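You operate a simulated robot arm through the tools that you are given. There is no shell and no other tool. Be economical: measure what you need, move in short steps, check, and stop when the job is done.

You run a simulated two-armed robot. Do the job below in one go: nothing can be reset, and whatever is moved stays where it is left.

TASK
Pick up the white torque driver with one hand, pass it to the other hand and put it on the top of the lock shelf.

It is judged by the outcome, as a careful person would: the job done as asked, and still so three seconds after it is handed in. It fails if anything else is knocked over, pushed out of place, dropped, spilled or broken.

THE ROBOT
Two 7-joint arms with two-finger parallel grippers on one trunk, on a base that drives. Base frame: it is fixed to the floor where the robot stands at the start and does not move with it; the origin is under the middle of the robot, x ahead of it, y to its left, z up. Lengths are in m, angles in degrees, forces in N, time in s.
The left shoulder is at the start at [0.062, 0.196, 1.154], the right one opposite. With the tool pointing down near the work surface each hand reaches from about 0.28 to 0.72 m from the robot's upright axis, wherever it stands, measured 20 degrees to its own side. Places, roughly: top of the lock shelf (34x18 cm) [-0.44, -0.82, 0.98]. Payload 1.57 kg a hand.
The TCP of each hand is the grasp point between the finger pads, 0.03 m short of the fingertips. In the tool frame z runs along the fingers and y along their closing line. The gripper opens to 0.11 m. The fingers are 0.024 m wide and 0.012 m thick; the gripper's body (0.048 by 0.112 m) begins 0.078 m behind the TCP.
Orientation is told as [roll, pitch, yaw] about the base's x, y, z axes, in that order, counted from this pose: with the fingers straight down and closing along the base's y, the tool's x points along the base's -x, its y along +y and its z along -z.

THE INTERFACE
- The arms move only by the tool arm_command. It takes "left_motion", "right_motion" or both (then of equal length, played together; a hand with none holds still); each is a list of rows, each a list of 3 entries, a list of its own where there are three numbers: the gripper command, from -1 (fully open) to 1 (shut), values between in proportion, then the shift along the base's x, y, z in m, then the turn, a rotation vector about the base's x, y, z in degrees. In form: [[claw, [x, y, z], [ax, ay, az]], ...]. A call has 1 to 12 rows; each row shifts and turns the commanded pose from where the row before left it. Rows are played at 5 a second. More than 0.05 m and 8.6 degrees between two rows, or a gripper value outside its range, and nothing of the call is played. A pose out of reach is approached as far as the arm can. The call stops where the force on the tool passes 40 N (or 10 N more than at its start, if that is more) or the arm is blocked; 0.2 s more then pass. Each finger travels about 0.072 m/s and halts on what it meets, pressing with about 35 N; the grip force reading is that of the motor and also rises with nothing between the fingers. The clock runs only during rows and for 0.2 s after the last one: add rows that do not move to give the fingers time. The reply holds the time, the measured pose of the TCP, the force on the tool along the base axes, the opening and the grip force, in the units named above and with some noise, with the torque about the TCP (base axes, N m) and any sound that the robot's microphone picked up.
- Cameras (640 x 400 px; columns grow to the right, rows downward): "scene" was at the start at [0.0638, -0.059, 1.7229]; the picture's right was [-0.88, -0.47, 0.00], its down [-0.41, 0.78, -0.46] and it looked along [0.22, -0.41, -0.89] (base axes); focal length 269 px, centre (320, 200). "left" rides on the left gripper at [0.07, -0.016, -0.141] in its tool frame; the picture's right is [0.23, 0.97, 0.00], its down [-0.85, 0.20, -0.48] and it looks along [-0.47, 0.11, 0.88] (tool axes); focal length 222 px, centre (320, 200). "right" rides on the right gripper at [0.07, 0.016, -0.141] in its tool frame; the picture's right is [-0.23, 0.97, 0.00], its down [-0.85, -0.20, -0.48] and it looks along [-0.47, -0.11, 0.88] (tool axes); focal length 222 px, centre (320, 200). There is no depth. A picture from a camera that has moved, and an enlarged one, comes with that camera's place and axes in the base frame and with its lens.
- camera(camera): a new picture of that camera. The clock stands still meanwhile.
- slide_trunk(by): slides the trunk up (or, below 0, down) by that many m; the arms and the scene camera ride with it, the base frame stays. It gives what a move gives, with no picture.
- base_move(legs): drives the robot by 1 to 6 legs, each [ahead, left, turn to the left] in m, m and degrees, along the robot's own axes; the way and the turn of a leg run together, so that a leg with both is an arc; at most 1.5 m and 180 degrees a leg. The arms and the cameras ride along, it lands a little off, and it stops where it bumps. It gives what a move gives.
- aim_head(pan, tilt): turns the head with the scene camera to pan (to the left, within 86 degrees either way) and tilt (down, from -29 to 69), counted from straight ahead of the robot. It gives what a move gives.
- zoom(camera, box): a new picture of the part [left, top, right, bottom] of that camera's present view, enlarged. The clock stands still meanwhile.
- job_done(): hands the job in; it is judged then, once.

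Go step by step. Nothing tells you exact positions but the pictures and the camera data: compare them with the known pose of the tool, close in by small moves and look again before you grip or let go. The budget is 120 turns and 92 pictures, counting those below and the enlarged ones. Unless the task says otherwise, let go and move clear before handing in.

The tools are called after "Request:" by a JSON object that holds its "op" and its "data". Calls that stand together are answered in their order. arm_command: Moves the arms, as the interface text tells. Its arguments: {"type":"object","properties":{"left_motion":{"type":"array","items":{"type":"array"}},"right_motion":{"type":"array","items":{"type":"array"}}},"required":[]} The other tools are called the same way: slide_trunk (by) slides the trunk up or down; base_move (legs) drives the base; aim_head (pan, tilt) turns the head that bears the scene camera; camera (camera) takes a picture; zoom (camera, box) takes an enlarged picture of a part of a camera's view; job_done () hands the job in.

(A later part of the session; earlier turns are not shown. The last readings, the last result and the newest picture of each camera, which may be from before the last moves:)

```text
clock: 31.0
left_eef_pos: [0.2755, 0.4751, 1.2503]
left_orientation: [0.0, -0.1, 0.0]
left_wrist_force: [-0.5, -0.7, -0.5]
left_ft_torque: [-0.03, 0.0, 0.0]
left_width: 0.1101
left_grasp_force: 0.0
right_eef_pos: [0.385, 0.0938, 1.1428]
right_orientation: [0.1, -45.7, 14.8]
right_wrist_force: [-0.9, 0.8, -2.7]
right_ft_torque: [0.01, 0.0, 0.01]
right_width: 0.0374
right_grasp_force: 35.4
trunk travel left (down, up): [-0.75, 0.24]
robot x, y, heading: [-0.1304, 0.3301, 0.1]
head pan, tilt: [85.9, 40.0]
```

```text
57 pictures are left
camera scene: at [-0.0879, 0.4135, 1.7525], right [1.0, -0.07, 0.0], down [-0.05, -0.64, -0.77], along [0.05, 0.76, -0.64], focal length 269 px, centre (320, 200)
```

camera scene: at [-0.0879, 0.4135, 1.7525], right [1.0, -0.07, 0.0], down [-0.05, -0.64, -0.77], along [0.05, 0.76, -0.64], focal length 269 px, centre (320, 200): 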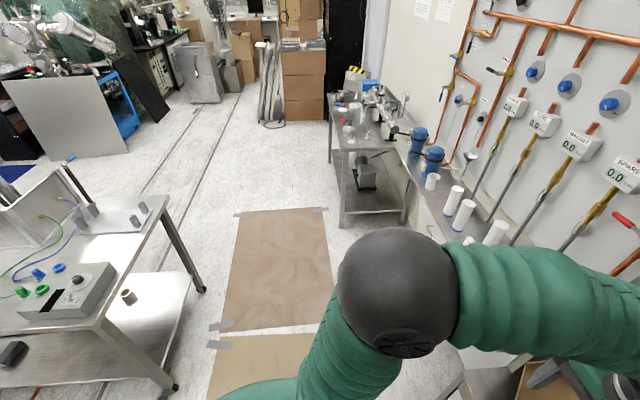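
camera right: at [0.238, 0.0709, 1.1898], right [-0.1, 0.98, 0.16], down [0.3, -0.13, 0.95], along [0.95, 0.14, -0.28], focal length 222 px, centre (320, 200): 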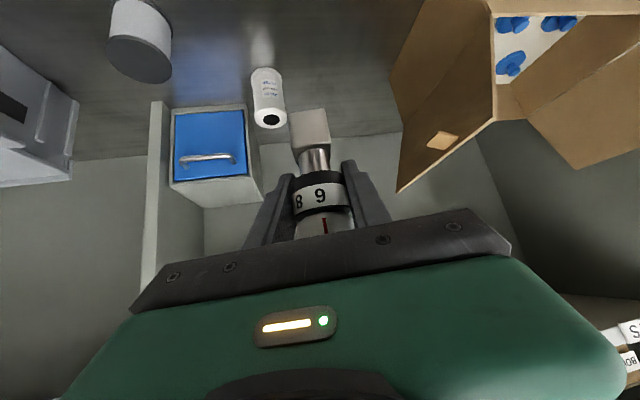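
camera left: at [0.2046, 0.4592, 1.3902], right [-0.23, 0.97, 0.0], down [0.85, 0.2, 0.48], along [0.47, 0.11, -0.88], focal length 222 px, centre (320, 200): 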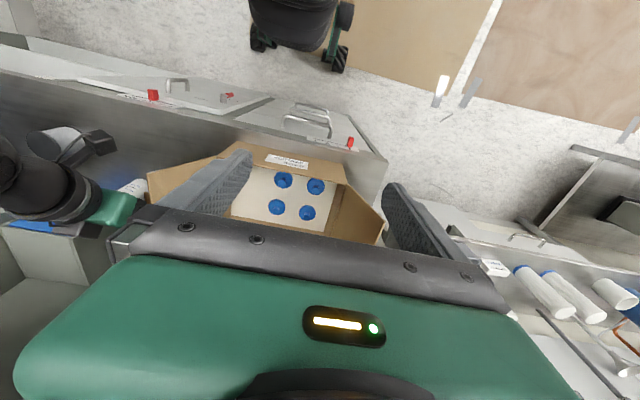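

Floor behind is clear (table is beyond x −0.87). I back off 0.30 m from the bench, then turn the right hand inward to present the driver with its cap free for the left.

Request:
{"op": "base_move", "data": {"legs": [[-0.3, 0, 0]]}}

Request:
{"op": "arm_command", "data": {"right_motion": [[1, [-0.008, 0.022, 0.003], [0, 0, 7.5]], [1, [-0.008, 0.022, 0.003], [0, 0, 7.5]], [1, [-0.008, 0.022, 0.003], [0, 0, 7.5]], [1, [-0.008, 0.022, 0.003], [0, 0, 7.5]], [1, [-0.008, 0.022, 0.003], [0, 0, 7.5]], [1, [-0.008, 0.022, 0.003], [0, 0, 7.5]], [1, [-0.008, 0.022, 0.003], [0, 0, 7.5]], [1, [-0.008, 0.022, 0.003], [0, 0, 7.5]], [1, [0, 0, 0], [0, 0, 0]]], "left_motion": [[-1, [0, 0.015, 0.01], [0, -7.5, 0]], [-1, [0, 0.015, 0.01], [0, -7.5, 0]], [-1, [0, 0.015, 0.01], [0, -7.5, 0]], [-1, [0, 0.015, 0], [0, -7.5, 0]], [-1, [0, 0.015, 0], [0, -7.5, 0]], [-1, [0, 0.015, 0], [0, -7.5, 0]], [-1, [0, 0, 0], [0, 0, -7.5]], [-1, [0, 0, 0], [0, 0, -7.5]], [-1, [0, 0, 0], [0, 0, 0]]]}}

Request:
{"op": "aim_head", "data": {"pan": 0, "tilt": 55}}

Request:
{"op": "camera", "data": {"camera": "scene"}}

```text
clock: 33.1
left_eef_pos: [-0.0262, 0.4731, 1.2501]
left_orientation: [0.0, 0.0, 0.0]
left_wrist_force: [0.7, -1.4, 0.2]
left_ft_torque: [-0.04, 0.02, -0.01]
left_width: 0.1099
left_grasp_force: 0.0
right_eef_pos: [0.0835, 0.0939, 1.1418]
right_orientation: [0.1, -45.6, 14.6]
right_wrist_force: [0.2, 0.4, -2.4]
right_ft_torque: [-0.02, -0.05, 0.02]
right_width: 0.0371
right_grasp_force: 35.0
trunk travel left (down, up): [-0.75, 0.24]
robot x, y, heading: [-0.4308, 0.3313, -0.1]
head pan, tilt: [85.9, 40.0]
```

```text
clock: 35.1
left_eef_pos: [0.0006, 0.5646, 1.2228]
left_orientation: [-0.1, -45.1, -15.0]
left_wrist_force: [0.3, 0.1, -0.3]
left_ft_torque: [-0.01, 0.0, -0.01]
left_width: 0.1099
left_grasp_force: 0.0
left hand out of reach, approached as far as the arm can: row 4, 5, 6
right_eef_pos: [0.014, 0.2702, 1.1675]
right_orientation: [0.0, -45.8, 74.8]
right_wrist_force: [0.7, 0.6, -2.6]
right_ft_torque: [-0.01, -0.04, 0.01]
right_width: 0.0373
right_grasp_force: 35.3
trunk travel left (down, up): [-0.75, 0.24]
robot x, y, heading: [-0.431, 0.3318, -0.0]
head pan, tilt: [85.9, 40.0]
```

```text
clock: 36.7
left_eef_pos: [0.003, 0.5626, 1.2235]
left_orientation: [0.2, -45.2, -15.2]
left_wrist_force: [-0.5, 0.4, 0.2]
left_ft_torque: [0.01, -0.03, -0.03]
left_width: 0.1101
left_grasp_force: 0.0
right_eef_pos: [0.016, 0.2681, 1.1665]
right_orientation: [0.1, -45.9, 74.6]
right_wrist_force: [0.6, 0.0, -2.0]
right_ft_torque: [0.02, 0.03, -0.01]
right_width: 0.0372
right_grasp_force: 35.4
trunk travel left (down, up): [-0.75, 0.24]
robot x, y, heading: [-0.4367, 0.3324, 0.1]
head pan, tilt: [0.0, 55.0]
```

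```text
56 pictures are left
camera scene: at [-0.3267, 0.3288, 1.7317], right [0.0, -1.0, 0.0], down [-0.82, 0.0, -0.57], along [0.57, 0.0, -0.82], focal length 269 px, centre (320, 200)
```

scene: 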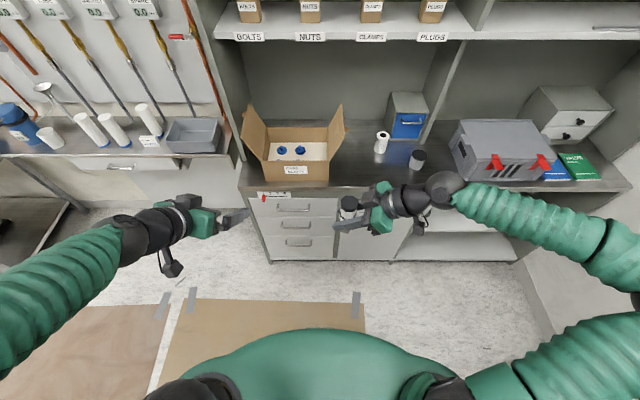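

Right hand presents the driver cap-up. Now the left hand turns inward to its pre-grasp pose above-left of the cap.

Request:
{"op": "arm_command", "data": {"left_motion": [[-1, [0, 0, 0.014], [0, 0, -7.5]], [-1, [0, 0, 0.014], [0, 0, -7.5]], [-1, [0, -0.01, 0.014], [0, 0, -7.5]], [-0.6, [0, -0.01, 0.014], [0, 0, -7.5]], [-0.3, [-0.005, -0.015, 0.014], [0, 0, -7.5]], [-0.3, [-0.005, -0.02, 0.014], [0, 0, -7.5]], [-0.3, [-0.005, -0.02, 0.014], [0, 0, -7.5]], [-0.3, [0, -0.02, 0.014], [0, 0, -7.5]], [-0.3, [0, 0, 0], [0, 0, 0]]]}}

Request:
{"op": "camera", "data": {"camera": "left"}}

Request:
{"op": "camera", "data": {"camera": "scene"}}

```text
clock: 38.7
left_eef_pos: [-0.0125, 0.4652, 1.3369]
left_orientation: [0.0, -45.0, -75.3]
left_wrist_force: [-0.2, -0.7, 0.0]
left_ft_torque: [-0.01, 0.01, 0.02]
left_width: 0.0714
left_grasp_force: 0.0
right_eef_pos: [0.0158, 0.2687, 1.1662]
right_orientation: [0.1, -45.9, 74.6]
right_wrist_force: [0.2, 0.7, -2.9]
right_ft_torque: [0.02, -0.02, -0.01]
right_width: 0.0376
right_grasp_force: 35.0
trunk travel left (down, up): [-0.75, 0.24]
robot x, y, heading: [-0.432, 0.3318, -0.1]
head pan, tilt: [0.0, 55.0]
```

```text
55 pictures are left
camera left: at [-0.0667, 0.6061, 1.3856], right [0.9, 0.4, -0.16], down [0.26, -0.21, 0.94], along [0.35, -0.89, -0.29], focal length 222 px, centre (320, 200)
```

left: 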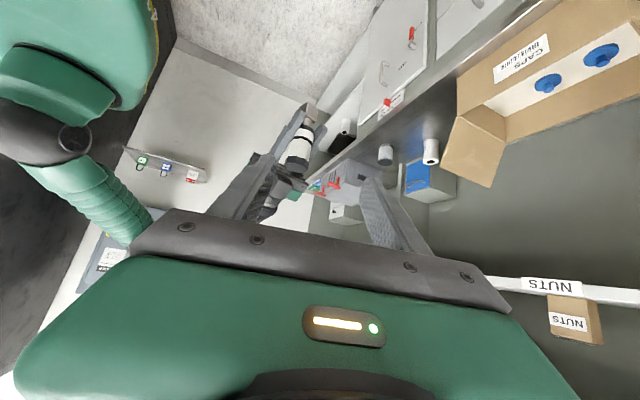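

```text
54 pictures are left
camera scene: at [-0.3263, 0.3281, 1.7316], right [0.0, -1.0, 0.0], down [-0.82, 0.0, -0.57], along [0.57, 0.0, -0.82], focal length 269 px, centre (320, 200)
```

scene: 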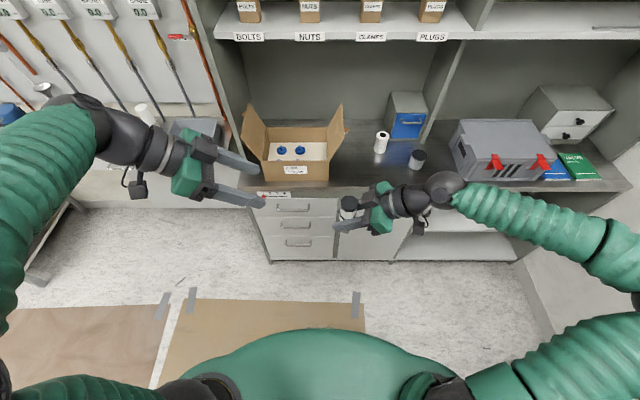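

Geometry matches the projection. I move the left hand to 0.15 m short of the cap and look closely.

Request:
{"op": "arm_command", "data": {"left_motion": [[-0.3, [0, -0.04, -0.006], [0, 0, 0]], [-0.3, [0, -0.037, -0.006], [0, 0, 0]], [-0.3, [0.009, -0.034, -0.035], [0, 0, 0]], [-0.3, [0, 0, 0], [0, 0, 0]]]}}

Request:
{"op": "camera", "data": {"camera": "left"}}

Request:
{"op": "zoom", "data": {"camera": "scene", "box": [220, 140, 480, 300]}}

Request:
{"op": "camera", "data": {"camera": "right"}}

```text
clock: 39.7
left_eef_pos: [-0.0039, 0.3559, 1.2897]
left_orientation: [0.0, -45.1, -75.2]
left_wrist_force: [0.7, -1.0, 0.0]
left_ft_torque: [0.01, 0.0, -0.03]
left_width: 0.0714
left_grasp_force: 0.0
right_eef_pos: [0.0148, 0.2672, 1.1671]
right_orientation: [0.1, -45.9, 74.6]
right_wrist_force: [-0.4, 0.1, -3.5]
right_ft_torque: [0.01, -0.02, 0.0]
right_width: 0.0372
right_grasp_force: 34.9
trunk travel left (down, up): [-0.75, 0.24]
robot x, y, heading: [-0.4337, 0.3295, 0.0]
head pan, tilt: [0.0, 55.0]
```

```text
53 pictures are left
camera left: at [-0.0576, 0.4971, 1.3387], right [0.9, 0.4, -0.16], down [0.26, -0.21, 0.94], along [0.35, -0.89, -0.29], focal length 222 px, centre (320, 200)
```

left: 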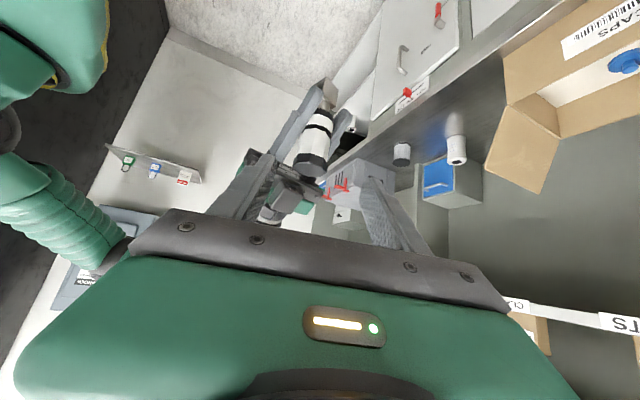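

```text
2.46 times, centred on (350, 220) of scene
camera zoom: at [-0.3257, 0.3275, 1.7316], right [0.0, -1.0, 0.0], down [-0.82, 0.0, -0.57], along [0.57, 0.0, -0.82], focal length 662 px, centre (246, 151)
```

zoom: 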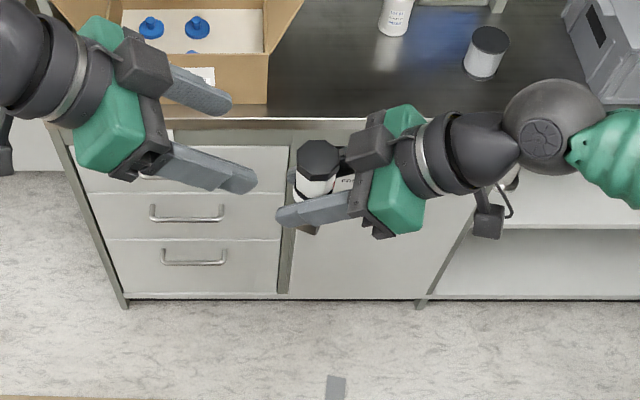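

```text
51 pictures are left
camera right: at [-0.0395, 0.1274, 1.2146], right [-0.9, 0.41, 0.16], down [0.26, 0.19, 0.95], along [0.36, 0.89, -0.28], focal length 222 px, centre (320, 200)
```

right: 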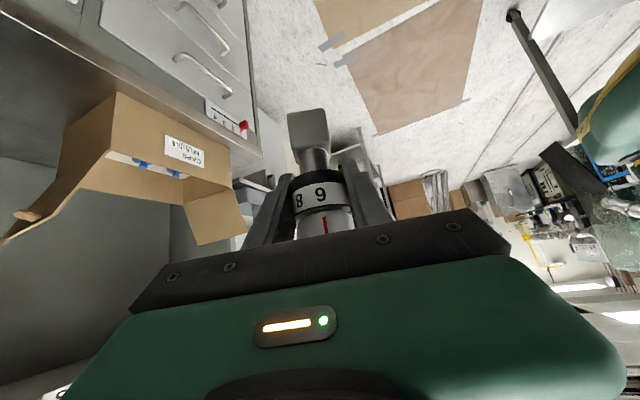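

Cap centre is around (0.018, 0.262, 1.22). I move in along the left tool axis most of the way and check the spacing.

Request:
{"op": "arm_command", "data": {"left_motion": [[-0.3, [0.006, -0.025, -0.021], [0, 0, 0]], [-0.3, [0.006, -0.025, -0.021], [0, 0, 0]], [-0.3, [0, 0, 0], [0, 0, 0]]]}}

Request:
{"op": "camera", "data": {"camera": "left"}}

Request:
{"op": "zoom", "data": {"camera": "scene", "box": [270, 160, 430, 260]}}

```text
clock: 40.5
left_eef_pos: [0.0077, 0.3067, 1.2479]
left_orientation: [0.1, -45.1, -75.2]
left_wrist_force: [-0.1, 0.4, -0.4]
left_ft_torque: [0.01, 0.02, -0.01]
left_width: 0.0718
left_grasp_force: 0.0
right_eef_pos: [0.0142, 0.2676, 1.1671]
right_orientation: [0.0, -45.9, 74.7]
right_wrist_force: [0.1, -0.3, -2.5]
right_ft_torque: [-0.02, -0.04, -0.04]
right_width: 0.0373
right_grasp_force: 34.6
trunk travel left (down, up): [-0.75, 0.24]
robot x, y, heading: [-0.4295, 0.3304, 0.0]
head pan, tilt: [0.0, 55.0]
```

```text
50 pictures are left
camera left: at [-0.0462, 0.447, 1.2963], right [0.9, 0.4, -0.16], down [0.26, -0.21, 0.94], along [0.35, -0.89, -0.29], focal length 222 px, centre (320, 200)
```

left: 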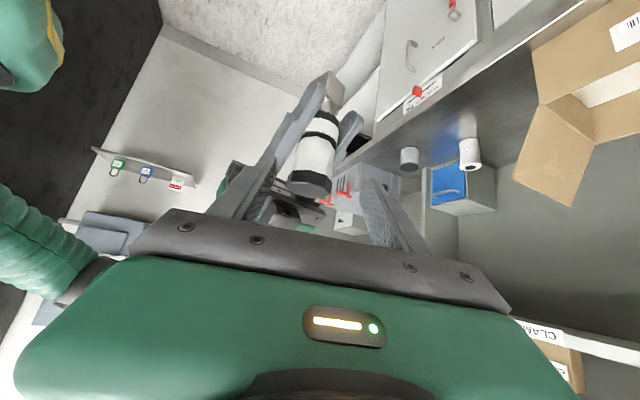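

```text
4.00 times, centred on (350, 210) of scene
camera zoom: at [-0.3271, 0.3261, 1.7317], right [0.0, -1.0, 0.0], down [-0.82, 0.0, -0.57], along [0.57, 0.0, -0.82], focal length 1076 px, centre (200, 160)
```

zoom: 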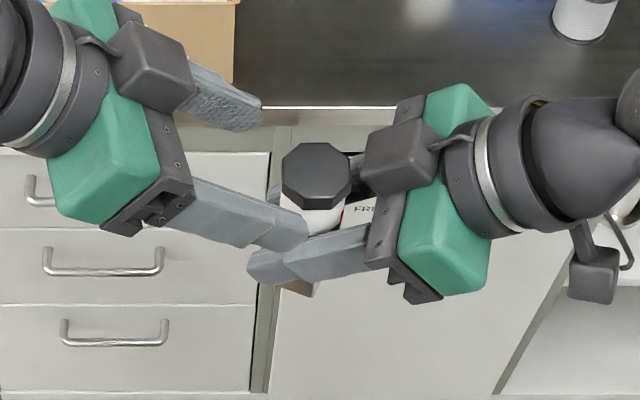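

The cap sits ~5 mm off centre; I correct sideways and go to the grip position.

Request:
{"op": "arm_command", "data": {"left_motion": [[-0.3, [-0.003, -0.002, 0], [0, 0, 0]], [-0.3, [0.003, -0.016, -0.0125], [0, 0, 0]], [-0.3, [0.002, -0.015, -0.0125], [0, 0, 0]], [-0.3, [0, 0, 0], [0, 0, 0]]]}}

Request:
{"op": "camera", "data": {"camera": "left"}}

Request:
{"op": "zoom", "data": {"camera": "scene", "box": [270, 160, 430, 260]}}

```text
clock: 41.3
left_eef_pos: [0.0107, 0.2763, 1.2279]
left_orientation: [0.4, -45.2, -75.4]
left_wrist_force: [-3.4, 2.8, 3.1]
left_ft_torque: [-0.09, 0.2, -0.22]
left_width: 0.0734
left_grasp_force: 1.1
right_eef_pos: [0.0161, 0.2616, 1.1626]
right_orientation: [-0.1, -45.3, 74.3]
right_wrist_force: [2.8, -3.0, -5.6]
right_ft_torque: [0.23, 0.01, 0.17]
right_width: 0.0369
right_grasp_force: 35.0
trunk travel left (down, up): [-0.75, 0.24]
robot x, y, heading: [-0.4354, 0.3313, 0.1]
head pan, tilt: [0.0, 55.0]
stopped in row 4 (right hand): the force on the tool passed its limit at 58 N (the readings are from after the stop); the commanded pose is now the measured one
```

```text
48 pictures are left
camera left: at [-0.0433, 0.4179, 1.2759], right [0.9, 0.41, -0.16], down [0.26, -0.2, 0.94], along [0.35, -0.89, -0.29], focal length 222 px, centre (320, 200)
```

left: 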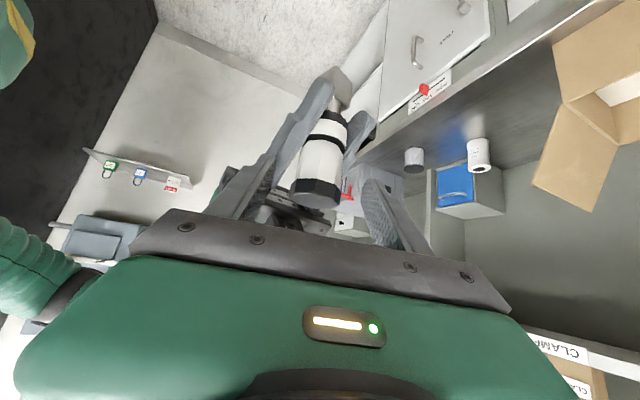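

```text
4.00 times, centred on (350, 210) of scene
camera zoom: at [-0.3252, 0.3254, 1.7316], right [0.0, -1.0, 0.0], down [-0.82, 0.0, -0.57], along [0.57, 0.0, -0.82], focal length 1076 px, centre (200, 160)
```

zoom: 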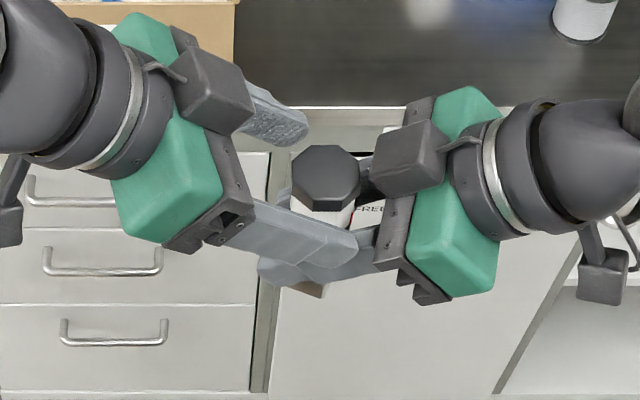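

The left finger touched the right hand's finger; the driver remains gripped. I'll retreat and come from straight above instead, which leaves more room on the cap.

Request:
{"op": "arm_command", "data": {"left_motion": [[-0.3, [-0.008, 0.031, 0.032], [0, 0, 0]], [-0.3, [-0.008, 0.031, 0.032], [0, 0, 0]], [-0.3, [0.0035, -0.0125, 0.008], [7.245, 1.94, 0]], [-0.3, [0.0035, -0.0125, 0.008], [7.245, 1.94, 0]], [-0.3, [0.0035, -0.0125, 0.007], [7.245, 1.94, 0]], [-0.3, [0.0035, -0.0125, 0.006], [7.245, 1.94, 0]], [-0.3, [0.0035, -0.0125, 0.006], [7.245, 1.94, 0]], [-0.3, [0.0035, -0.0125, 0.006], [7.245, 1.94, 0]], [-0.3, [0, 0, 0], [0, 0, 0]]]}}

Request:
{"op": "camera", "data": {"camera": "left"}}

Request:
{"op": "camera", "data": {"camera": "right"}}

Request:
{"op": "camera", "data": {"camera": "scene"}}

```text
clock: 43.3
left_eef_pos: [0.014, 0.266, 1.3332]
left_orientation: [0.4, -0.1, -75.1]
left_wrist_force: [0.5, 0.0, 0.7]
left_ft_torque: [0.0, 0.04, 0.01]
left_width: 0.0713
left_grasp_force: 0.0
right_eef_pos: [0.0156, 0.2606, 1.1625]
right_orientation: [0.0, -45.3, 74.4]
right_wrist_force: [0.6, -0.3, -2.9]
right_ft_torque: [0.0, -0.01, -0.02]
right_width: 0.037
right_grasp_force: 34.5
trunk travel left (down, up): [-0.75, 0.24]
robot x, y, heading: [-0.4347, 0.3292, -0.1]
head pan, tilt: [0.0, 55.0]
```

```text
46 pictures are left
camera left: at [-0.02, 0.3294, 1.4719], right [0.88, 0.47, 0.0], down [0.41, -0.78, 0.48], along [0.23, -0.42, -0.88], focal length 222 px, centre (320, 200)
```

left: 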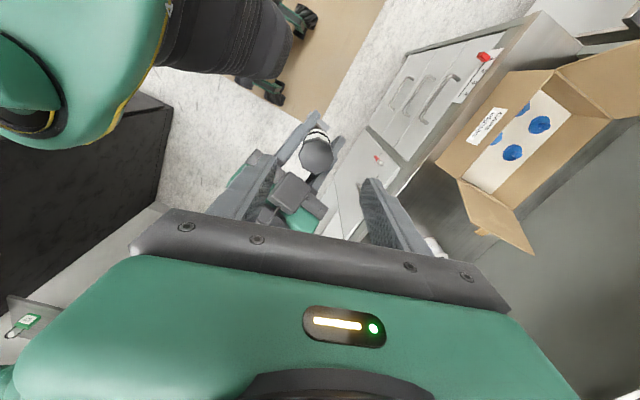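

```text
45 pictures are left
camera right: at [-0.04, 0.1216, 1.2125], right [-0.89, 0.42, 0.16], down [0.26, 0.2, 0.94], along [0.36, 0.89, -0.29], focal length 222 px, centre (320, 200)
```

right: 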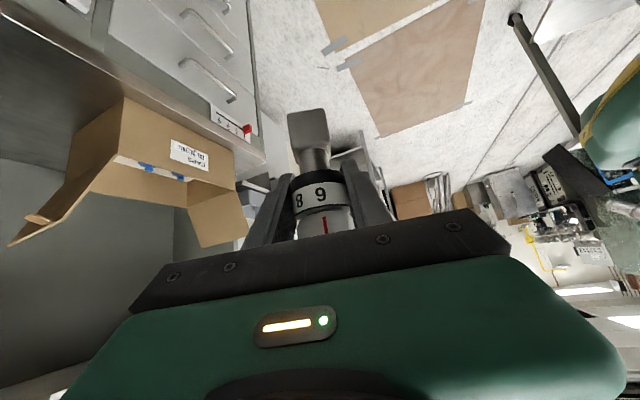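

```text
44 pictures are left
camera scene: at [-0.326, 0.3243, 1.7316], right [0.0, -1.0, 0.0], down [-0.82, 0.0, -0.57], along [0.57, 0.0, -0.82], focal length 269 px, centre (320, 200)
```

scene: 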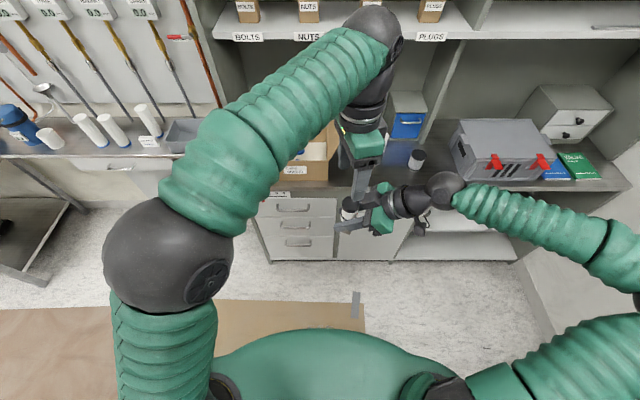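

The cap axis is at (0.016, 0.260). I square both hands up (right yaw 90°, left yaw −90°, left tilted 20° away) so the fingers run parallel without clashing.

Request:
{"op": "arm_command", "data": {"left_motion": [[-0.3, [0, 0, 0], [0, 0, -7.5]], [-0.3, [0, 0, 0], [0, 0, -7.5]], [-0.3, [0, 0.003, 0], [-6.7, 0, 0]], [-0.3, [0, 0.003, 0], [-6.7, 0, 0]], [-0.3, [0, 0.003, 0], [-6.7, 0, 0]], [-0.3, [0, 0, 0], [0, 0, 0]]], "right_motion": [[1, [0, 0, 0], [0, 0, 5]], [1, [0, 0, 0], [0, 0, 5]], [1, [0, 0, 0], [0, 0, 5.5]], [1, [0, 0, 0], [0, 0, 0]], [1, [0, 0, 0], [0, 0, 0]], [1, [0, 0, 0], [0, 0, 0]]]}}

Request:
{"op": "zoom", "data": {"camera": "left", "box": [200, 80, 440, 230]}}

Request:
{"op": "zoom", "data": {"camera": "scene", "box": [270, 120, 430, 260]}}

```text
clock: 44.7
left_eef_pos: [0.0148, 0.2723, 1.3326]
left_orientation: [0.3, -20.3, -90.2]
left_wrist_force: [-0.2, 0.0, -0.3]
left_ft_torque: [0.0, -0.02, 0.0]
left_width: 0.0715
left_grasp_force: 0.0
right_eef_pos: [0.016, 0.261, 1.1628]
right_orientation: [0.0, -45.3, 89.8]
right_wrist_force: [0.2, -0.5, -2.2]
right_ft_torque: [0.04, -0.02, -0.02]
right_width: 0.0371
right_grasp_force: 34.6
trunk travel left (down, up): [-0.75, 0.24]
robot x, y, heading: [-0.4324, 0.3274, -0.3]
head pan, tilt: [0.0, 55.0]
```

```text
2.67 times, centred on (320, 155) of left
camera zoom: at [-0.0005, 0.3889, 1.4387], right [0.97, 0.21, -0.07], down [0.2, -0.64, 0.75], along [0.11, -0.74, -0.66], focal length 592 px, centre (320, 320)
```

zoom: 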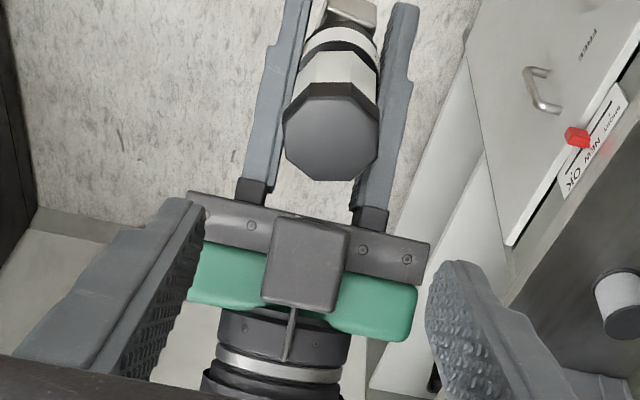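

```text
2.86 times, centred on (350, 190) of scene
camera zoom: at [-0.3252, 0.3265, 1.7315], right [0.0, -1.0, 0.0], down [-0.82, 0.0, -0.57], along [0.57, 0.0, -0.82], focal length 768 px, centre (234, 229)
```

zoom: 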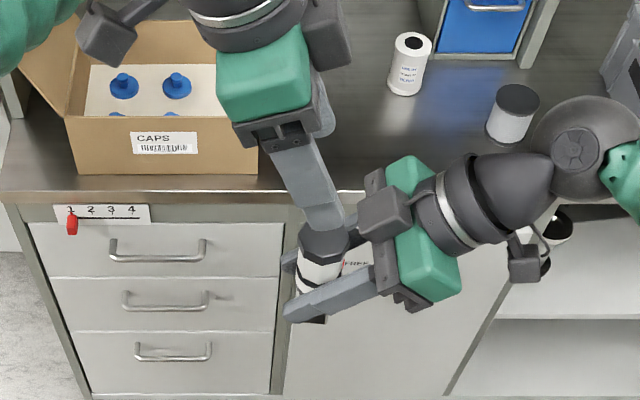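

Clear view: the cap is exposed above the right hand's fingers. I descend the left hand over it.

Request:
{"op": "arm_command", "data": {"left_motion": [[-0.3, [0.001, -0.002, -0.035], [0, 0, 0]], [-0.3, [0, -0.002, -0.035], [0, 0, 0]], [-0.3, [0, -0.001, -0.02], [0, 0, 0]], [-0.3, [0, 0, -0.01], [0, 0, 0]], [-0.3, [0, 0, 0], [0, 0, 0]]]}}

Request:
{"op": "zoom", "data": {"camera": "left", "box": [200, 80, 440, 230]}}

Request:
{"op": "zoom", "data": {"camera": "scene", "box": [270, 140, 430, 260]}}

```text
clock: 45.9
left_eef_pos: [0.0183, 0.2694, 1.2315]
left_orientation: [0.4, -20.3, -90.3]
left_wrist_force: [0.2, -0.2, 0.1]
left_ft_torque: [-0.03, -0.01, 0.01]
left_width: 0.0717
left_grasp_force: 0.1
right_eef_pos: [0.016, 0.2626, 1.1625]
right_orientation: [-0.1, -45.3, 89.8]
right_wrist_force: [-0.4, -0.1, -2.6]
right_ft_torque: [0.01, 0.03, -0.01]
right_width: 0.037
right_grasp_force: 35.3
trunk travel left (down, up): [-0.75, 0.24]
robot x, y, heading: [-0.4331, 0.3307, -0.0]
head pan, tilt: [0.0, 55.0]
```

```text
2.67 times, centred on (320, 155) of left
camera zoom: at [0.0009, 0.384, 1.3389], right [0.97, 0.21, -0.07], down [0.2, -0.64, 0.75], along [0.11, -0.74, -0.66], focal length 592 px, centre (320, 320)
```

zoom: 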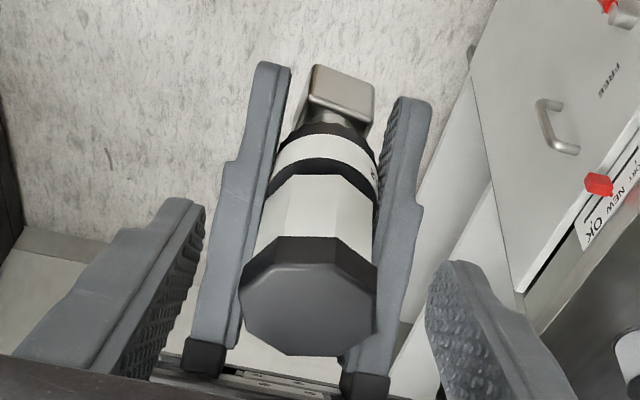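

```text
3.33 times, centred on (350, 200) of scene
camera zoom: at [-0.3253, 0.3272, 1.7316], right [0.0, -1.0, 0.0], down [-0.82, 0.0, -0.57], along [0.57, 0.0, -0.82], focal length 896 px, centre (220, 200)
```

zoom: 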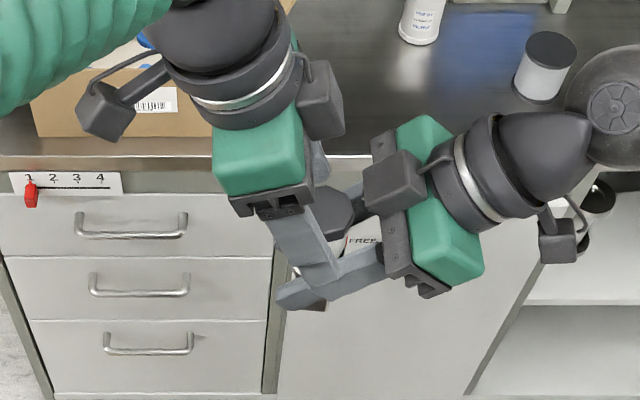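

Centred in x; a tiny nudge (−5 mm y, −3 mm z) and then close the left fingers on the cap.

Request:
{"op": "arm_command", "data": {"left_motion": [[-0.3, [-0.001, -0.005, -0.003], [0, 0, 0]], [0, [0, 0, 0], [0, 0, 0]], [0.3, [0, 0, 0], [0, 0, 0]], [0.6, [0, 0, 0], [0, 0, 0]], [1, [0, 0, 0], [0, 0, 0]], [1, [0, 0, 0], [0, 0, 0]]]}}

Request:
{"op": "zoom", "data": {"camera": "left", "box": [200, 80, 440, 230]}}

Request:
{"op": "zoom", "data": {"camera": "scene", "box": [300, 170, 400, 240]}}

```text
clock: 47.3
left_eef_pos: [0.016, 0.2633, 1.2294]
left_orientation: [0.2, -20.3, -90.3]
left_wrist_force: [-5.1, -1.0, -0.6]
left_ft_torque: [0.02, 0.12, -0.03]
left_width: 0.0406
left_grasp_force: 34.9
right_eef_pos: [0.0165, 0.2617, 1.1625]
right_orientation: [-0.2, -45.3, 89.9]
right_wrist_force: [5.3, 0.8, -2.3]
right_ft_torque: [-0.09, 0.24, 0.02]
right_width: 0.0372
right_grasp_force: 35.3
trunk travel left (down, up): [-0.75, 0.24]
robot x, y, heading: [-0.4371, 0.3298, 0.1]
head pan, tilt: [0.0, 55.0]
```

```text
2.67 times, centred on (320, 155) of left
camera zoom: at [-0.0004, 0.3787, 1.3365], right [0.97, 0.21, -0.08], down [0.2, -0.64, 0.75], along [0.11, -0.74, -0.66], focal length 592 px, centre (320, 320)
```

zoom: 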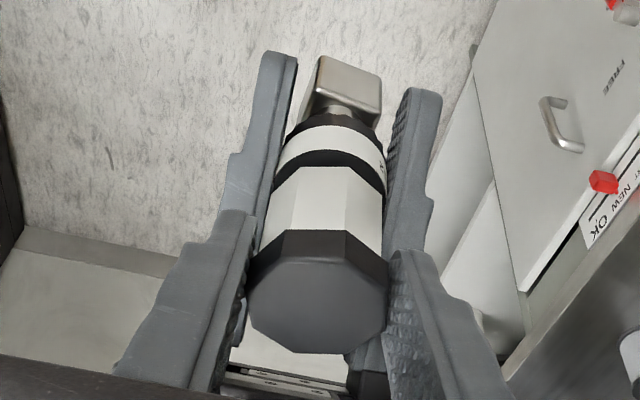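

```text
5.71 times, centred on (350, 205) of scene
camera zoom: at [-0.3255, 0.3271, 1.7316], right [0.0, -1.0, 0.0], down [-0.82, 0.0, -0.57], along [0.57, 0.0, -0.82], focal length 1537 px, centre (149, 171)
```

zoom: 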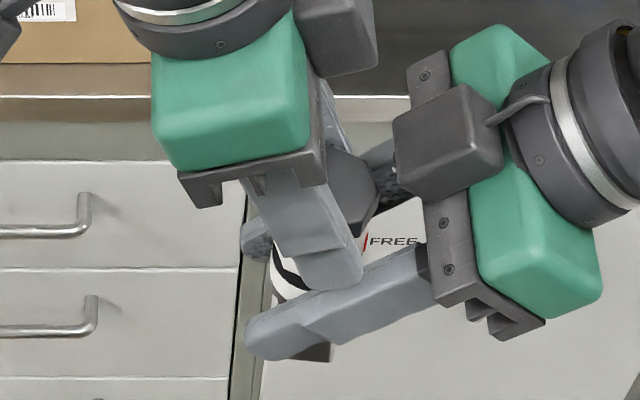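

Left has the cap (41 mm, 35 N). I open the right hand slightly and check the driver stays in the left.

Request:
{"op": "arm_command", "data": {"right_motion": [[0.3, [0, 0, 0], [0, 0, 0]], [0.1, [0, 0, 0], [0, 0, 0]], [-0.1, [0, 0, 0], [0, 0, 0]], [-0.1, [0, 0, 0], [0, 0, 0]]]}}

Request:
{"op": "zoom", "data": {"camera": "left", "box": [200, 80, 440, 230]}}

```text
clock: 48.3
left_eef_pos: [0.017, 0.263, 1.2303]
left_orientation: [0.3, -20.3, -90.3]
left_wrist_force: [0.1, 0.7, -0.9]
left_ft_torque: [0.0, -0.03, 0.02]
left_width: 0.0407
left_grasp_force: 34.8
right_eef_pos: [0.0155, 0.2619, 1.163]
right_orientation: [-0.1, -45.3, 89.9]
right_wrist_force: [-0.4, -0.4, 0.5]
right_ft_torque: [-0.01, -0.01, 0.03]
right_width: 0.0605
right_grasp_force: 0.0
trunk travel left (down, up): [-0.75, 0.24]
robot x, y, heading: [-0.43, 0.3304, -0.0]
head pan, tilt: [0.0, 55.0]
```

```text
2.67 times, centred on (320, 155) of left
camera zoom: at [-0.0001, 0.3789, 1.3366], right [0.97, 0.21, -0.07], down [0.2, -0.64, 0.75], along [0.11, -0.74, -0.66], focal length 592 px, centre (320, 320)
```

zoom: 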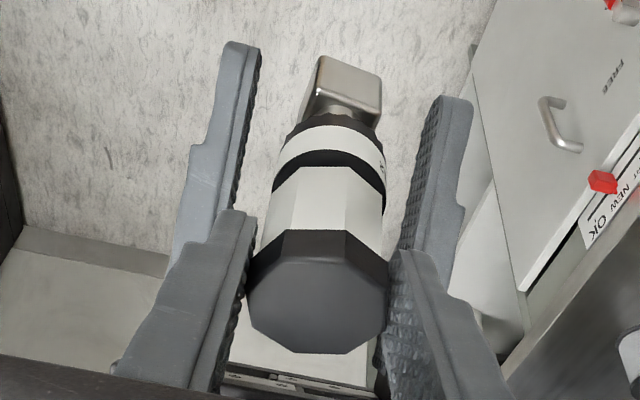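

The driver holds. I withdraw the right hand along its own axis and stow it to the right.

Request:
{"op": "arm_command", "data": {"right_motion": [[-0.1, [0, -0.03, 0.028], [0, 0, 0]], [-0.1, [0, -0.03, 0.028], [0, 0, 0]], [-0.1, [0, -0.03, 0.028], [0, 0, 0]], [-0.1, [-0.01, -0.03, 0.01], [0, 0, -8]], [-0.1, [-0.01, -0.03, 0], [0, 0, -8]], [-0.1, [-0.01, -0.02, 0], [0, 0, -8]], [-0.1, [-0.01, -0.02, 0], [0, 0, -8]], [-0.1, [-0.01, -0.02, 0], [0, 0, -8]], [-0.1, [-0.01, -0.01, 0], [0, 0, -8]], [-0.1, [-0.01, -0.01, 0], [0, 0, -8]], [-0.1, [-0.01, -0.01, 0], [0, 0, -8]], [-0.1, [0, 0, 0], [0, 0, -8]]]}}

Request:
{"op": "arm_command", "data": {"right_motion": [[-0.1, [-0.01, 0, 0], [0, 7.5, 0]], [-0.1, [-0.01, 0, 0], [0, 7.5, 0]], [-0.1, [-0.01, 0, 0], [0, 7.5, 0]], [-0.1, [-0.01, 0, 0], [0, 7.5, 0]], [-0.1, [-0.01, 0, 0], [0, 7.5, 0]], [-0.1, [-0.01, 0, 0], [0, 7.5, 0]]]}}

Request:
{"op": "camera", "data": {"camera": "left"}}

Request:
{"op": "camera", "data": {"camera": "scene"}}

```text
clock: 50.9
left_eef_pos: [0.016, 0.2628, 1.2298]
left_orientation: [0.3, -20.3, -90.2]
left_wrist_force: [-0.2, 0.1, 0.1]
left_ft_torque: [-0.01, 0.04, 0.0]
left_width: 0.0409
left_grasp_force: 35.3
right_eef_pos: [-0.0641, 0.0201, 1.2567]
right_orientation: [-0.2, -45.2, 17.9]
right_wrist_force: [0.0, -0.4, 0.4]
right_ft_torque: [-0.03, 0.0, -0.02]
right_width: 0.0606
right_grasp_force: 0.0
trunk travel left (down, up): [-0.75, 0.24]
robot x, y, heading: [-0.4345, 0.3284, -0.0]
head pan, tilt: [0.0, 55.0]
```

```text
clock: 52.3
left_eef_pos: [0.0175, 0.2627, 1.23]
left_orientation: [0.2, -20.2, -90.2]
left_wrist_force: [-0.6, 0.0, -0.2]
left_ft_torque: [0.04, 0.01, 0.0]
left_width: 0.0405
left_grasp_force: 34.8
right_eef_pos: [-0.1249, 0.0215, 1.2564]
right_orientation: [12.4, -1.4, 12.5]
right_wrist_force: [-0.2, -0.5, 0.2]
right_ft_torque: [0.03, 0.01, 0.03]
right_width: 0.0605
right_grasp_force: 0.0
trunk travel left (down, up): [-0.75, 0.24]
robot x, y, heading: [-0.4313, 0.3307, 0.3]
head pan, tilt: [0.0, 55.0]
```

```text
36 pictures are left
camera left: at [0.0009, 0.3791, 1.3361], right [0.97, 0.21, -0.08], down [0.2, -0.64, 0.75], along [0.11, -0.74, -0.66], focal length 222 px, centre (320, 200)
```

left: 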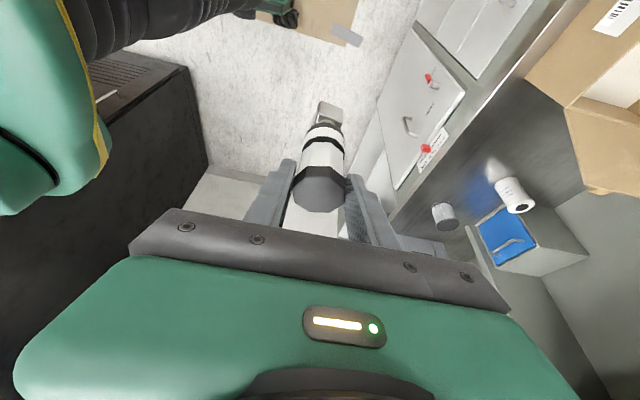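

```text
35 pictures are left
camera scene: at [-0.3251, 0.3271, 1.7315], right [0.0, -1.0, 0.0], down [-0.82, 0.0, -0.57], along [0.57, 0.0, -0.82], focal length 269 px, centre (320, 200)
```

scene: 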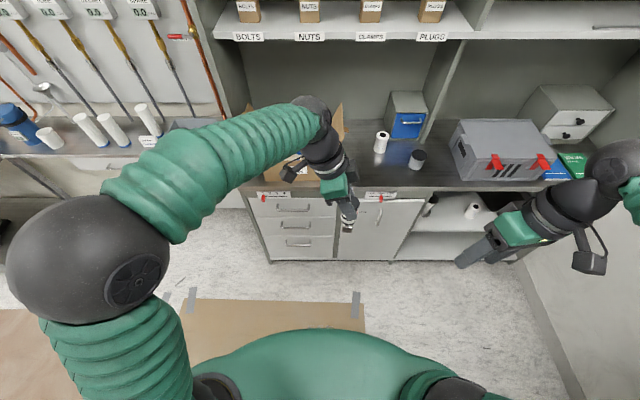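

Handover done and the driver hangs vertical, its foot about 0.14 m below the left TCP. Now I turn right to face the lock shelf and drive to a standoff.

Request:
{"op": "base_move", "data": {"legs": [[0, 0, -90], [0.38, 0.1, 0]]}}

Request:
{"op": "aim_head", "data": {"pan": 0, "tilt": 45}}

Request:
{"op": "camera", "data": {"camera": "scene"}}

```text
clock: 57.8
left_eef_pos: [-0.4597, -0.3192, 1.229]
left_orientation: [0.3, -20.3, 178.7]
left_wrist_force: [-0.2, 0.4, -2.9]
left_ft_torque: [-0.01, -0.02, 0.01]
left_width: 0.0407
left_grasp_force: 35.0
right_eef_pos: [-0.6981, -0.1622, 1.2567]
right_orientation: [13.0, 0.2, -78.5]
right_wrist_force: [-3.0, 7.8, 1.6]
right_ft_torque: [-0.94, -0.32, -0.45]
right_width: 0.0602
right_grasp_force: 0.1
trunk travel left (down, up): [-0.75, 0.24]
robot x, y, heading: [-0.3829, 0.1291, -91.1]
head pan, tilt: [0.0, 55.0]
stopped in leg 2: the force on the tool passed its limit at 204 N (the readings are from after the stop); the commanded pose is now the measured one
```

```text
clock: 58.5
left_eef_pos: [-0.4598, -0.3184, 1.2296]
left_orientation: [0.4, -20.2, 178.7]
left_wrist_force: [-0.4, 0.2, -2.5]
left_ft_torque: [-0.02, -0.01, 0.0]
left_width: 0.0407
left_grasp_force: 35.1
right_eef_pos: [-0.6992, -0.1627, 1.2558]
right_orientation: [12.9, 0.2, -78.5]
right_wrist_force: [-6.0, 9.5, 0.6]
right_ft_torque: [-1.12, -0.55, -0.62]
right_width: 0.0605
right_grasp_force: 0.1
trunk travel left (down, up): [-0.75, 0.24]
robot x, y, heading: [-0.3816, 0.1266, -91.1]
head pan, tilt: [0.0, 45.0]
```

```text
34 pictures are left
camera scene: at [-0.3905, 0.0176, 1.7453], right [-1.0, 0.02, 0.0], down [0.02, 0.71, -0.71], along [-0.01, -0.71, -0.71], focal length 269 px, centre (320, 200)
```

scene: 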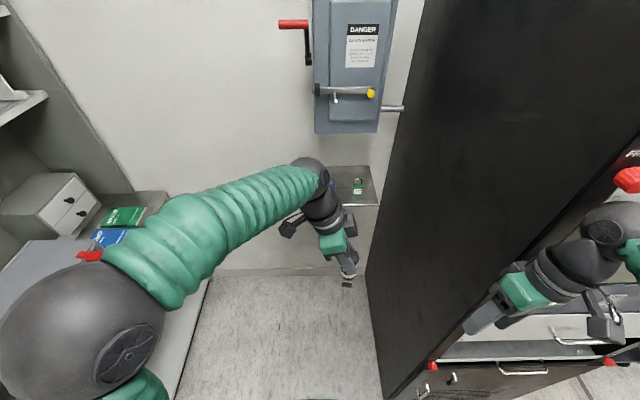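

The right hand bumped the black cabinet's edge (x≈−0.725). I'll back off, shift left and approach the shelf angled, so the right arm stays clear of the cabinet.

Request:
{"op": "base_move", "data": {"legs": [[-0.15, 0, 0], [0, 0.28, 0], [0, 0, -21]]}}

Request:
{"op": "aim_head", "data": {"pan": -25, "tilt": 40}}

Request:
{"op": "camera", "data": {"camera": "scene"}}

```text
clock: 62.6
left_eef_pos: [-0.3234, -0.1216, 1.23]
left_orientation: [0.4, -20.5, 157.8]
left_wrist_force: [-0.1, 0.5, -1.4]
left_ft_torque: [0.0, -0.03, -0.01]
left_width: 0.0409
left_grasp_force: 35.1
right_eef_pos: [-0.4896, 0.1105, 1.2569]
right_orientation: [12.7, 0.4, -99.5]
right_wrist_force: [-0.2, -0.4, -0.5]
right_ft_torque: [-0.01, 0.03, 0.0]
right_width: 0.0605
right_grasp_force: 0.0
trunk travel left (down, up): [-0.75, 0.24]
robot x, y, heading: [-0.0932, 0.2718, -112.5]
head pan, tilt: [0.0, 45.0]
```

```text
clock: 63.5
left_eef_pos: [-0.3199, -0.1235, 1.2297]
left_orientation: [0.4, -20.5, 157.9]
left_wrist_force: [0.4, 0.6, -2.0]
left_ft_torque: [-0.02, 0.01, 0.0]
left_width: 0.0407
left_grasp_force: 35.1
right_eef_pos: [-0.486, 0.1089, 1.2582]
right_orientation: [12.5, 0.3, -99.4]
right_wrist_force: [0.4, 0.0, -0.5]
right_ft_torque: [0.03, 0.01, -0.01]
right_width: 0.0607
right_grasp_force: 0.2
trunk travel left (down, up): [-0.75, 0.24]
robot x, y, heading: [-0.0922, 0.2706, -112.5]
head pan, tilt: [-25.0, 40.0]
```

```text
33 pictures are left
camera scene: at [-0.1694, 0.1829, 1.7523], right [-0.68, 0.73, 0.0], down [0.47, 0.44, -0.76], along [-0.56, -0.52, -0.64], focal length 269 px, centre (320, 200)
```

scene: 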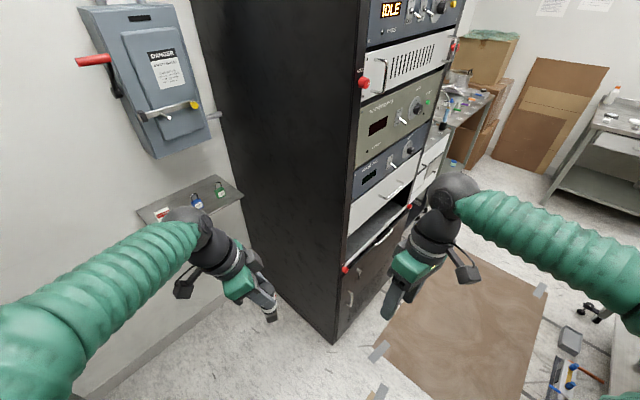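

Now the shelf is in view with the rack clear. I move to the standoff and look at the shelf top.

Request:
{"op": "base_move", "data": {"legs": [[0.3, 0.12, 0]]}}

Request:
{"op": "aim_head", "data": {"pan": 0, "tilt": 45}}

Request:
{"op": "camera", "data": {"camera": "scene"}}

Request:
{"op": "camera", "data": {"camera": "left"}}

```text
clock: 65.6
left_eef_pos: [-0.3283, -0.4393, 1.2297]
left_orientation: [0.4, -20.3, 157.7]
left_wrist_force: [-0.9, 0.4, -2.7]
left_ft_torque: [-0.01, -0.02, 0.01]
left_width: 0.0408
left_grasp_force: 35.0
right_eef_pos: [-0.4949, -0.2065, 1.2565]
right_orientation: [13.0, 0.0, -99.3]
right_wrist_force: [-0.4, 0.0, 0.9]
right_ft_torque: [-0.02, -0.01, 0.03]
right_width: 0.0605
right_grasp_force: 0.0
trunk travel left (down, up): [-0.75, 0.24]
robot x, y, heading: [-0.0954, -0.0499, -112.2]
head pan, tilt: [-25.0, 40.0]
```

```text
clock: 66.5
left_eef_pos: [-0.3255, -0.4436, 1.2277]
left_orientation: [0.2, -20.3, 157.9]
left_wrist_force: [1.0, -0.5, -2.3]
left_ft_torque: [0.0, -0.02, -0.01]
left_width: 0.0408
left_grasp_force: 35.5
right_eef_pos: [-0.4929, -0.2103, 1.2563]
right_orientation: [12.7, 0.3, -99.3]
right_wrist_force: [-0.6, 0.0, 0.2]
right_ft_torque: [0.0, -0.01, 0.02]
right_width: 0.0605
right_grasp_force: 0.1
trunk travel left (down, up): [-0.75, 0.24]
robot x, y, heading: [-0.0938, -0.0503, -112.0]
head pan, tilt: [0.0, 45.0]
```

```text
32 pictures are left
camera scene: at [-0.1445, -0.155, 1.7449], right [-0.93, 0.38, 0.0], down [0.27, 0.66, -0.71], along [-0.26, -0.65, -0.71], focal length 269 px, centre (320, 200)
```

scene: 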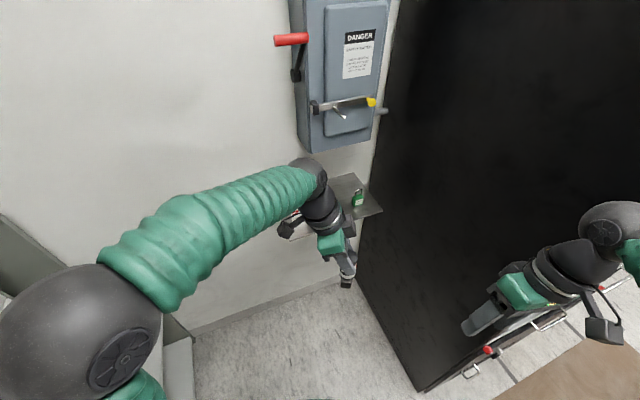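

```text
31 pictures are left
camera left: at [-0.214, -0.4699, 1.3349], right [-0.17, -0.98, -0.08], down [-0.66, 0.06, 0.75], along [-0.73, 0.18, -0.66], focal length 222 px, centre (320, 200)
```

left: 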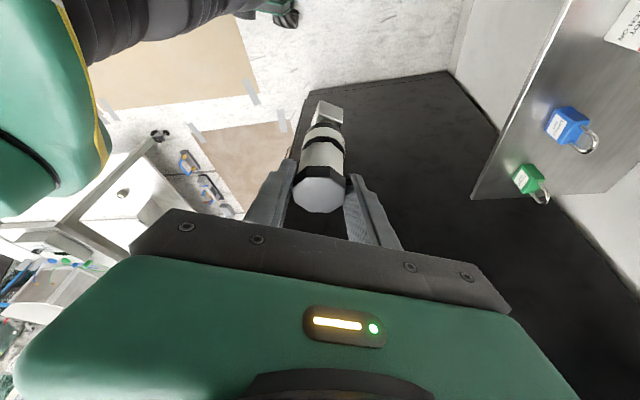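

Shelf top: front edge y≈−0.71, z≈0.98; locks at x≈−0.325, −0.45, −0.56 (y≈−0.78); breaker box bottom z≈1.24 behind y≈−0.83. I'll set the driver in the gap at about (−0.387, −0.742). First I yaw the hand so it leans away from the box, then move closer.

Request:
{"op": "arm_command", "data": {"left_motion": [[1, [0, 0, 0.01], [0, 0, 7.5]], [1, [0, 0, 0.01], [0, 0, 7.5]], [1, [0, 0, 0.01], [0, 0, 7.5]], [1, [0, 0, 0], [0, 0, 7.5]], [1, [0, 0, 0], [0, 0, 0]]]}}

Request:
{"op": "base_move", "data": {"legs": [[0.18, 0.03, 0]]}}

Request:
{"op": "camera", "data": {"camera": "left"}}

Request:
{"op": "camera", "data": {"camera": "scene"}}

```text
clock: 67.7
left_eef_pos: [-0.3228, -0.4441, 1.259]
left_orientation: [0.3, -20.3, -172.1]
left_wrist_force: [0.0, 0.2, -1.7]
left_ft_torque: [-0.02, 0.0, 0.0]
left_width: 0.0406
left_grasp_force: 34.7
right_eef_pos: [-0.4897, -0.2118, 1.2572]
right_orientation: [12.6, 0.3, -99.4]
right_wrist_force: [0.5, 0.3, 0.5]
right_ft_torque: [-0.01, -0.02, 0.0]
right_width: 0.061
right_grasp_force: 0.0
trunk travel left (down, up): [-0.75, 0.24]
robot x, y, heading: [-0.0971, -0.0481, -112.4]
head pan, tilt: [0.0, 45.0]
```

```text
clock: 69.2
left_eef_pos: [-0.3639, -0.6177, 1.2608]
left_orientation: [0.5, -20.6, -172.4]
left_wrist_force: [0.5, 0.9, -1.7]
left_ft_torque: [0.0, -0.02, -0.03]
left_width: 0.0407
left_grasp_force: 35.2
right_eef_pos: [-0.529, -0.3841, 1.2577]
right_orientation: [12.7, 0.0, -99.5]
right_wrist_force: [0.5, 0.3, -0.1]
right_ft_torque: [-0.04, -0.01, -0.01]
right_width: 0.0604
right_grasp_force: 0.1
trunk travel left (down, up): [-0.75, 0.24]
robot x, y, heading: [-0.1374, -0.2296, -112.0]
head pan, tilt: [0.0, 45.0]
```

```text
30 pictures are left
camera left: at [-0.253, -0.5843, 1.3671], right [0.34, -0.94, -0.07], down [-0.6, -0.28, 0.75], along [-0.72, -0.21, -0.66], focal length 222 px, centre (320, 200)
```

left: 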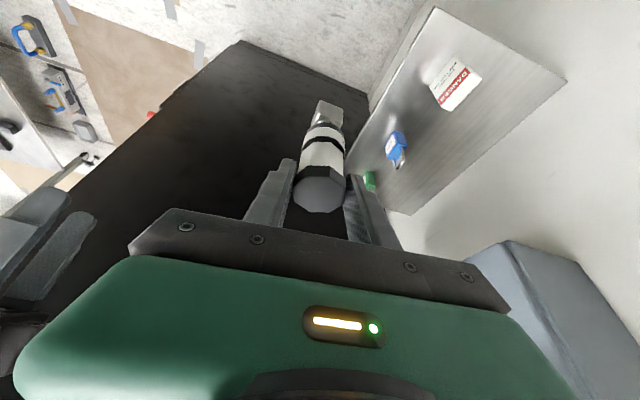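

```text
29 pictures are left
camera scene: at [-0.1812, -0.3272, 1.7455], right [-0.93, 0.38, 0.0], down [0.27, 0.65, -0.71], along [-0.27, -0.66, -0.71], focal length 269 px, centre (320, 200)
```

scene: 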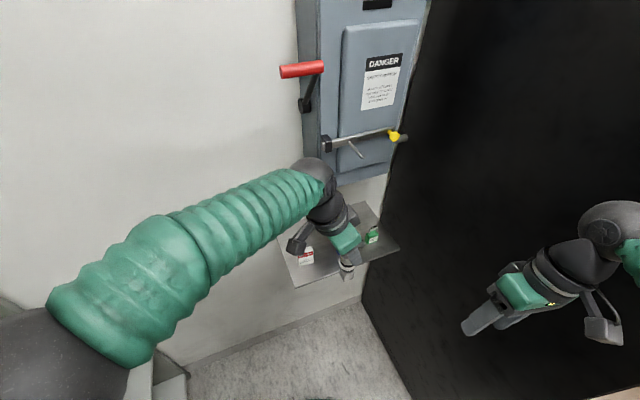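

The gap between the red and blue locks is clear, about x −0.36…−0.425. I move the driver horizontally over (−0.39, −0.745), still high.

Request:
{"op": "arm_command", "data": {"left_motion": [[1, [-0.005, -0.042, 0], [0, 0, 0]], [1, [-0.005, -0.042, 0], [0, 0, 0]], [1, [-0.005, -0.042, 0], [0, 0, 0]], [1, [0, 0, 0], [0, 0, 0]]]}}

Request:
{"op": "camera", "data": {"camera": "left"}}

Request:
{"op": "camera", "data": {"camera": "right"}}

Request:
{"op": "zoom", "data": {"camera": "scene", "box": [240, 140, 440, 300]}}

```text
clock: 70.2
left_eef_pos: [-0.377, -0.7466, 1.2598]
left_orientation: [0.3, -20.4, -172.3]
left_wrist_force: [0.1, 0.1, -2.2]
left_ft_torque: [0.02, -0.01, 0.02]
left_width: 0.0404
left_grasp_force: 34.8
right_eef_pos: [-0.529, -0.3899, 1.257]
right_orientation: [12.6, 0.3, -99.5]
right_wrist_force: [0.2, -0.3, 0.1]
right_ft_torque: [-0.01, 0.01, 0.01]
right_width: 0.0603
right_grasp_force: 0.1
trunk travel left (down, up): [-0.75, 0.24]
robot x, y, heading: [-0.1362, -0.2302, -112.2]
head pan, tilt: [0.0, 45.0]
```

```text
28 pictures are left
camera left: at [-0.2664, -0.7127, 1.3656], right [0.34, -0.94, -0.07], down [-0.6, -0.28, 0.75], along [-0.72, -0.21, -0.66], focal length 222 px, centre (320, 200)
```

left: 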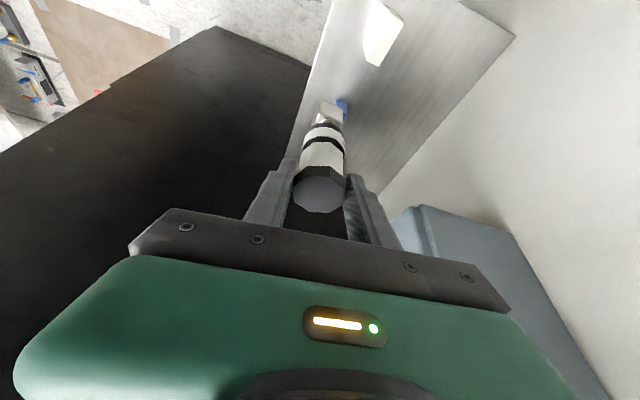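

```text
27 pictures are left
camera right: at [-0.532, -0.3194, 1.3994], right [0.9, -0.38, 0.21], down [-0.44, -0.8, 0.42], along [0.01, -0.47, -0.88], focal length 222 px, centre (320, 200)
```

right: 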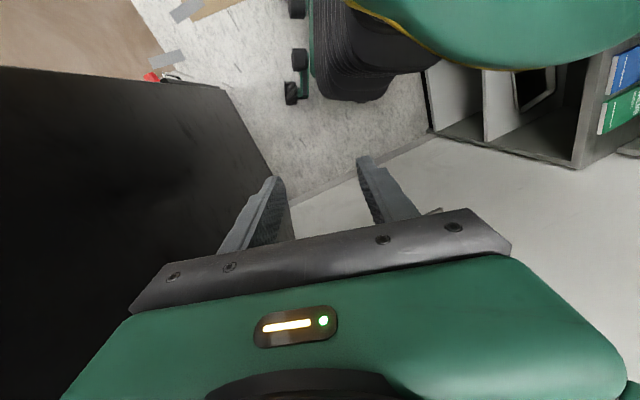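

```text
2.50 times, centred on (340, 220) of scene
camera zoom: at [-0.1809, -0.3351, 1.745], right [-0.93, 0.38, 0.0], down [0.27, 0.66, -0.71], along [-0.27, -0.65, -0.71], focal length 672 px, centre (270, 150)
```

zoom: 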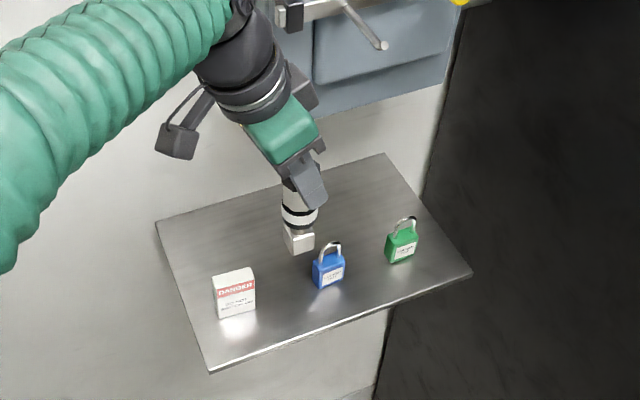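

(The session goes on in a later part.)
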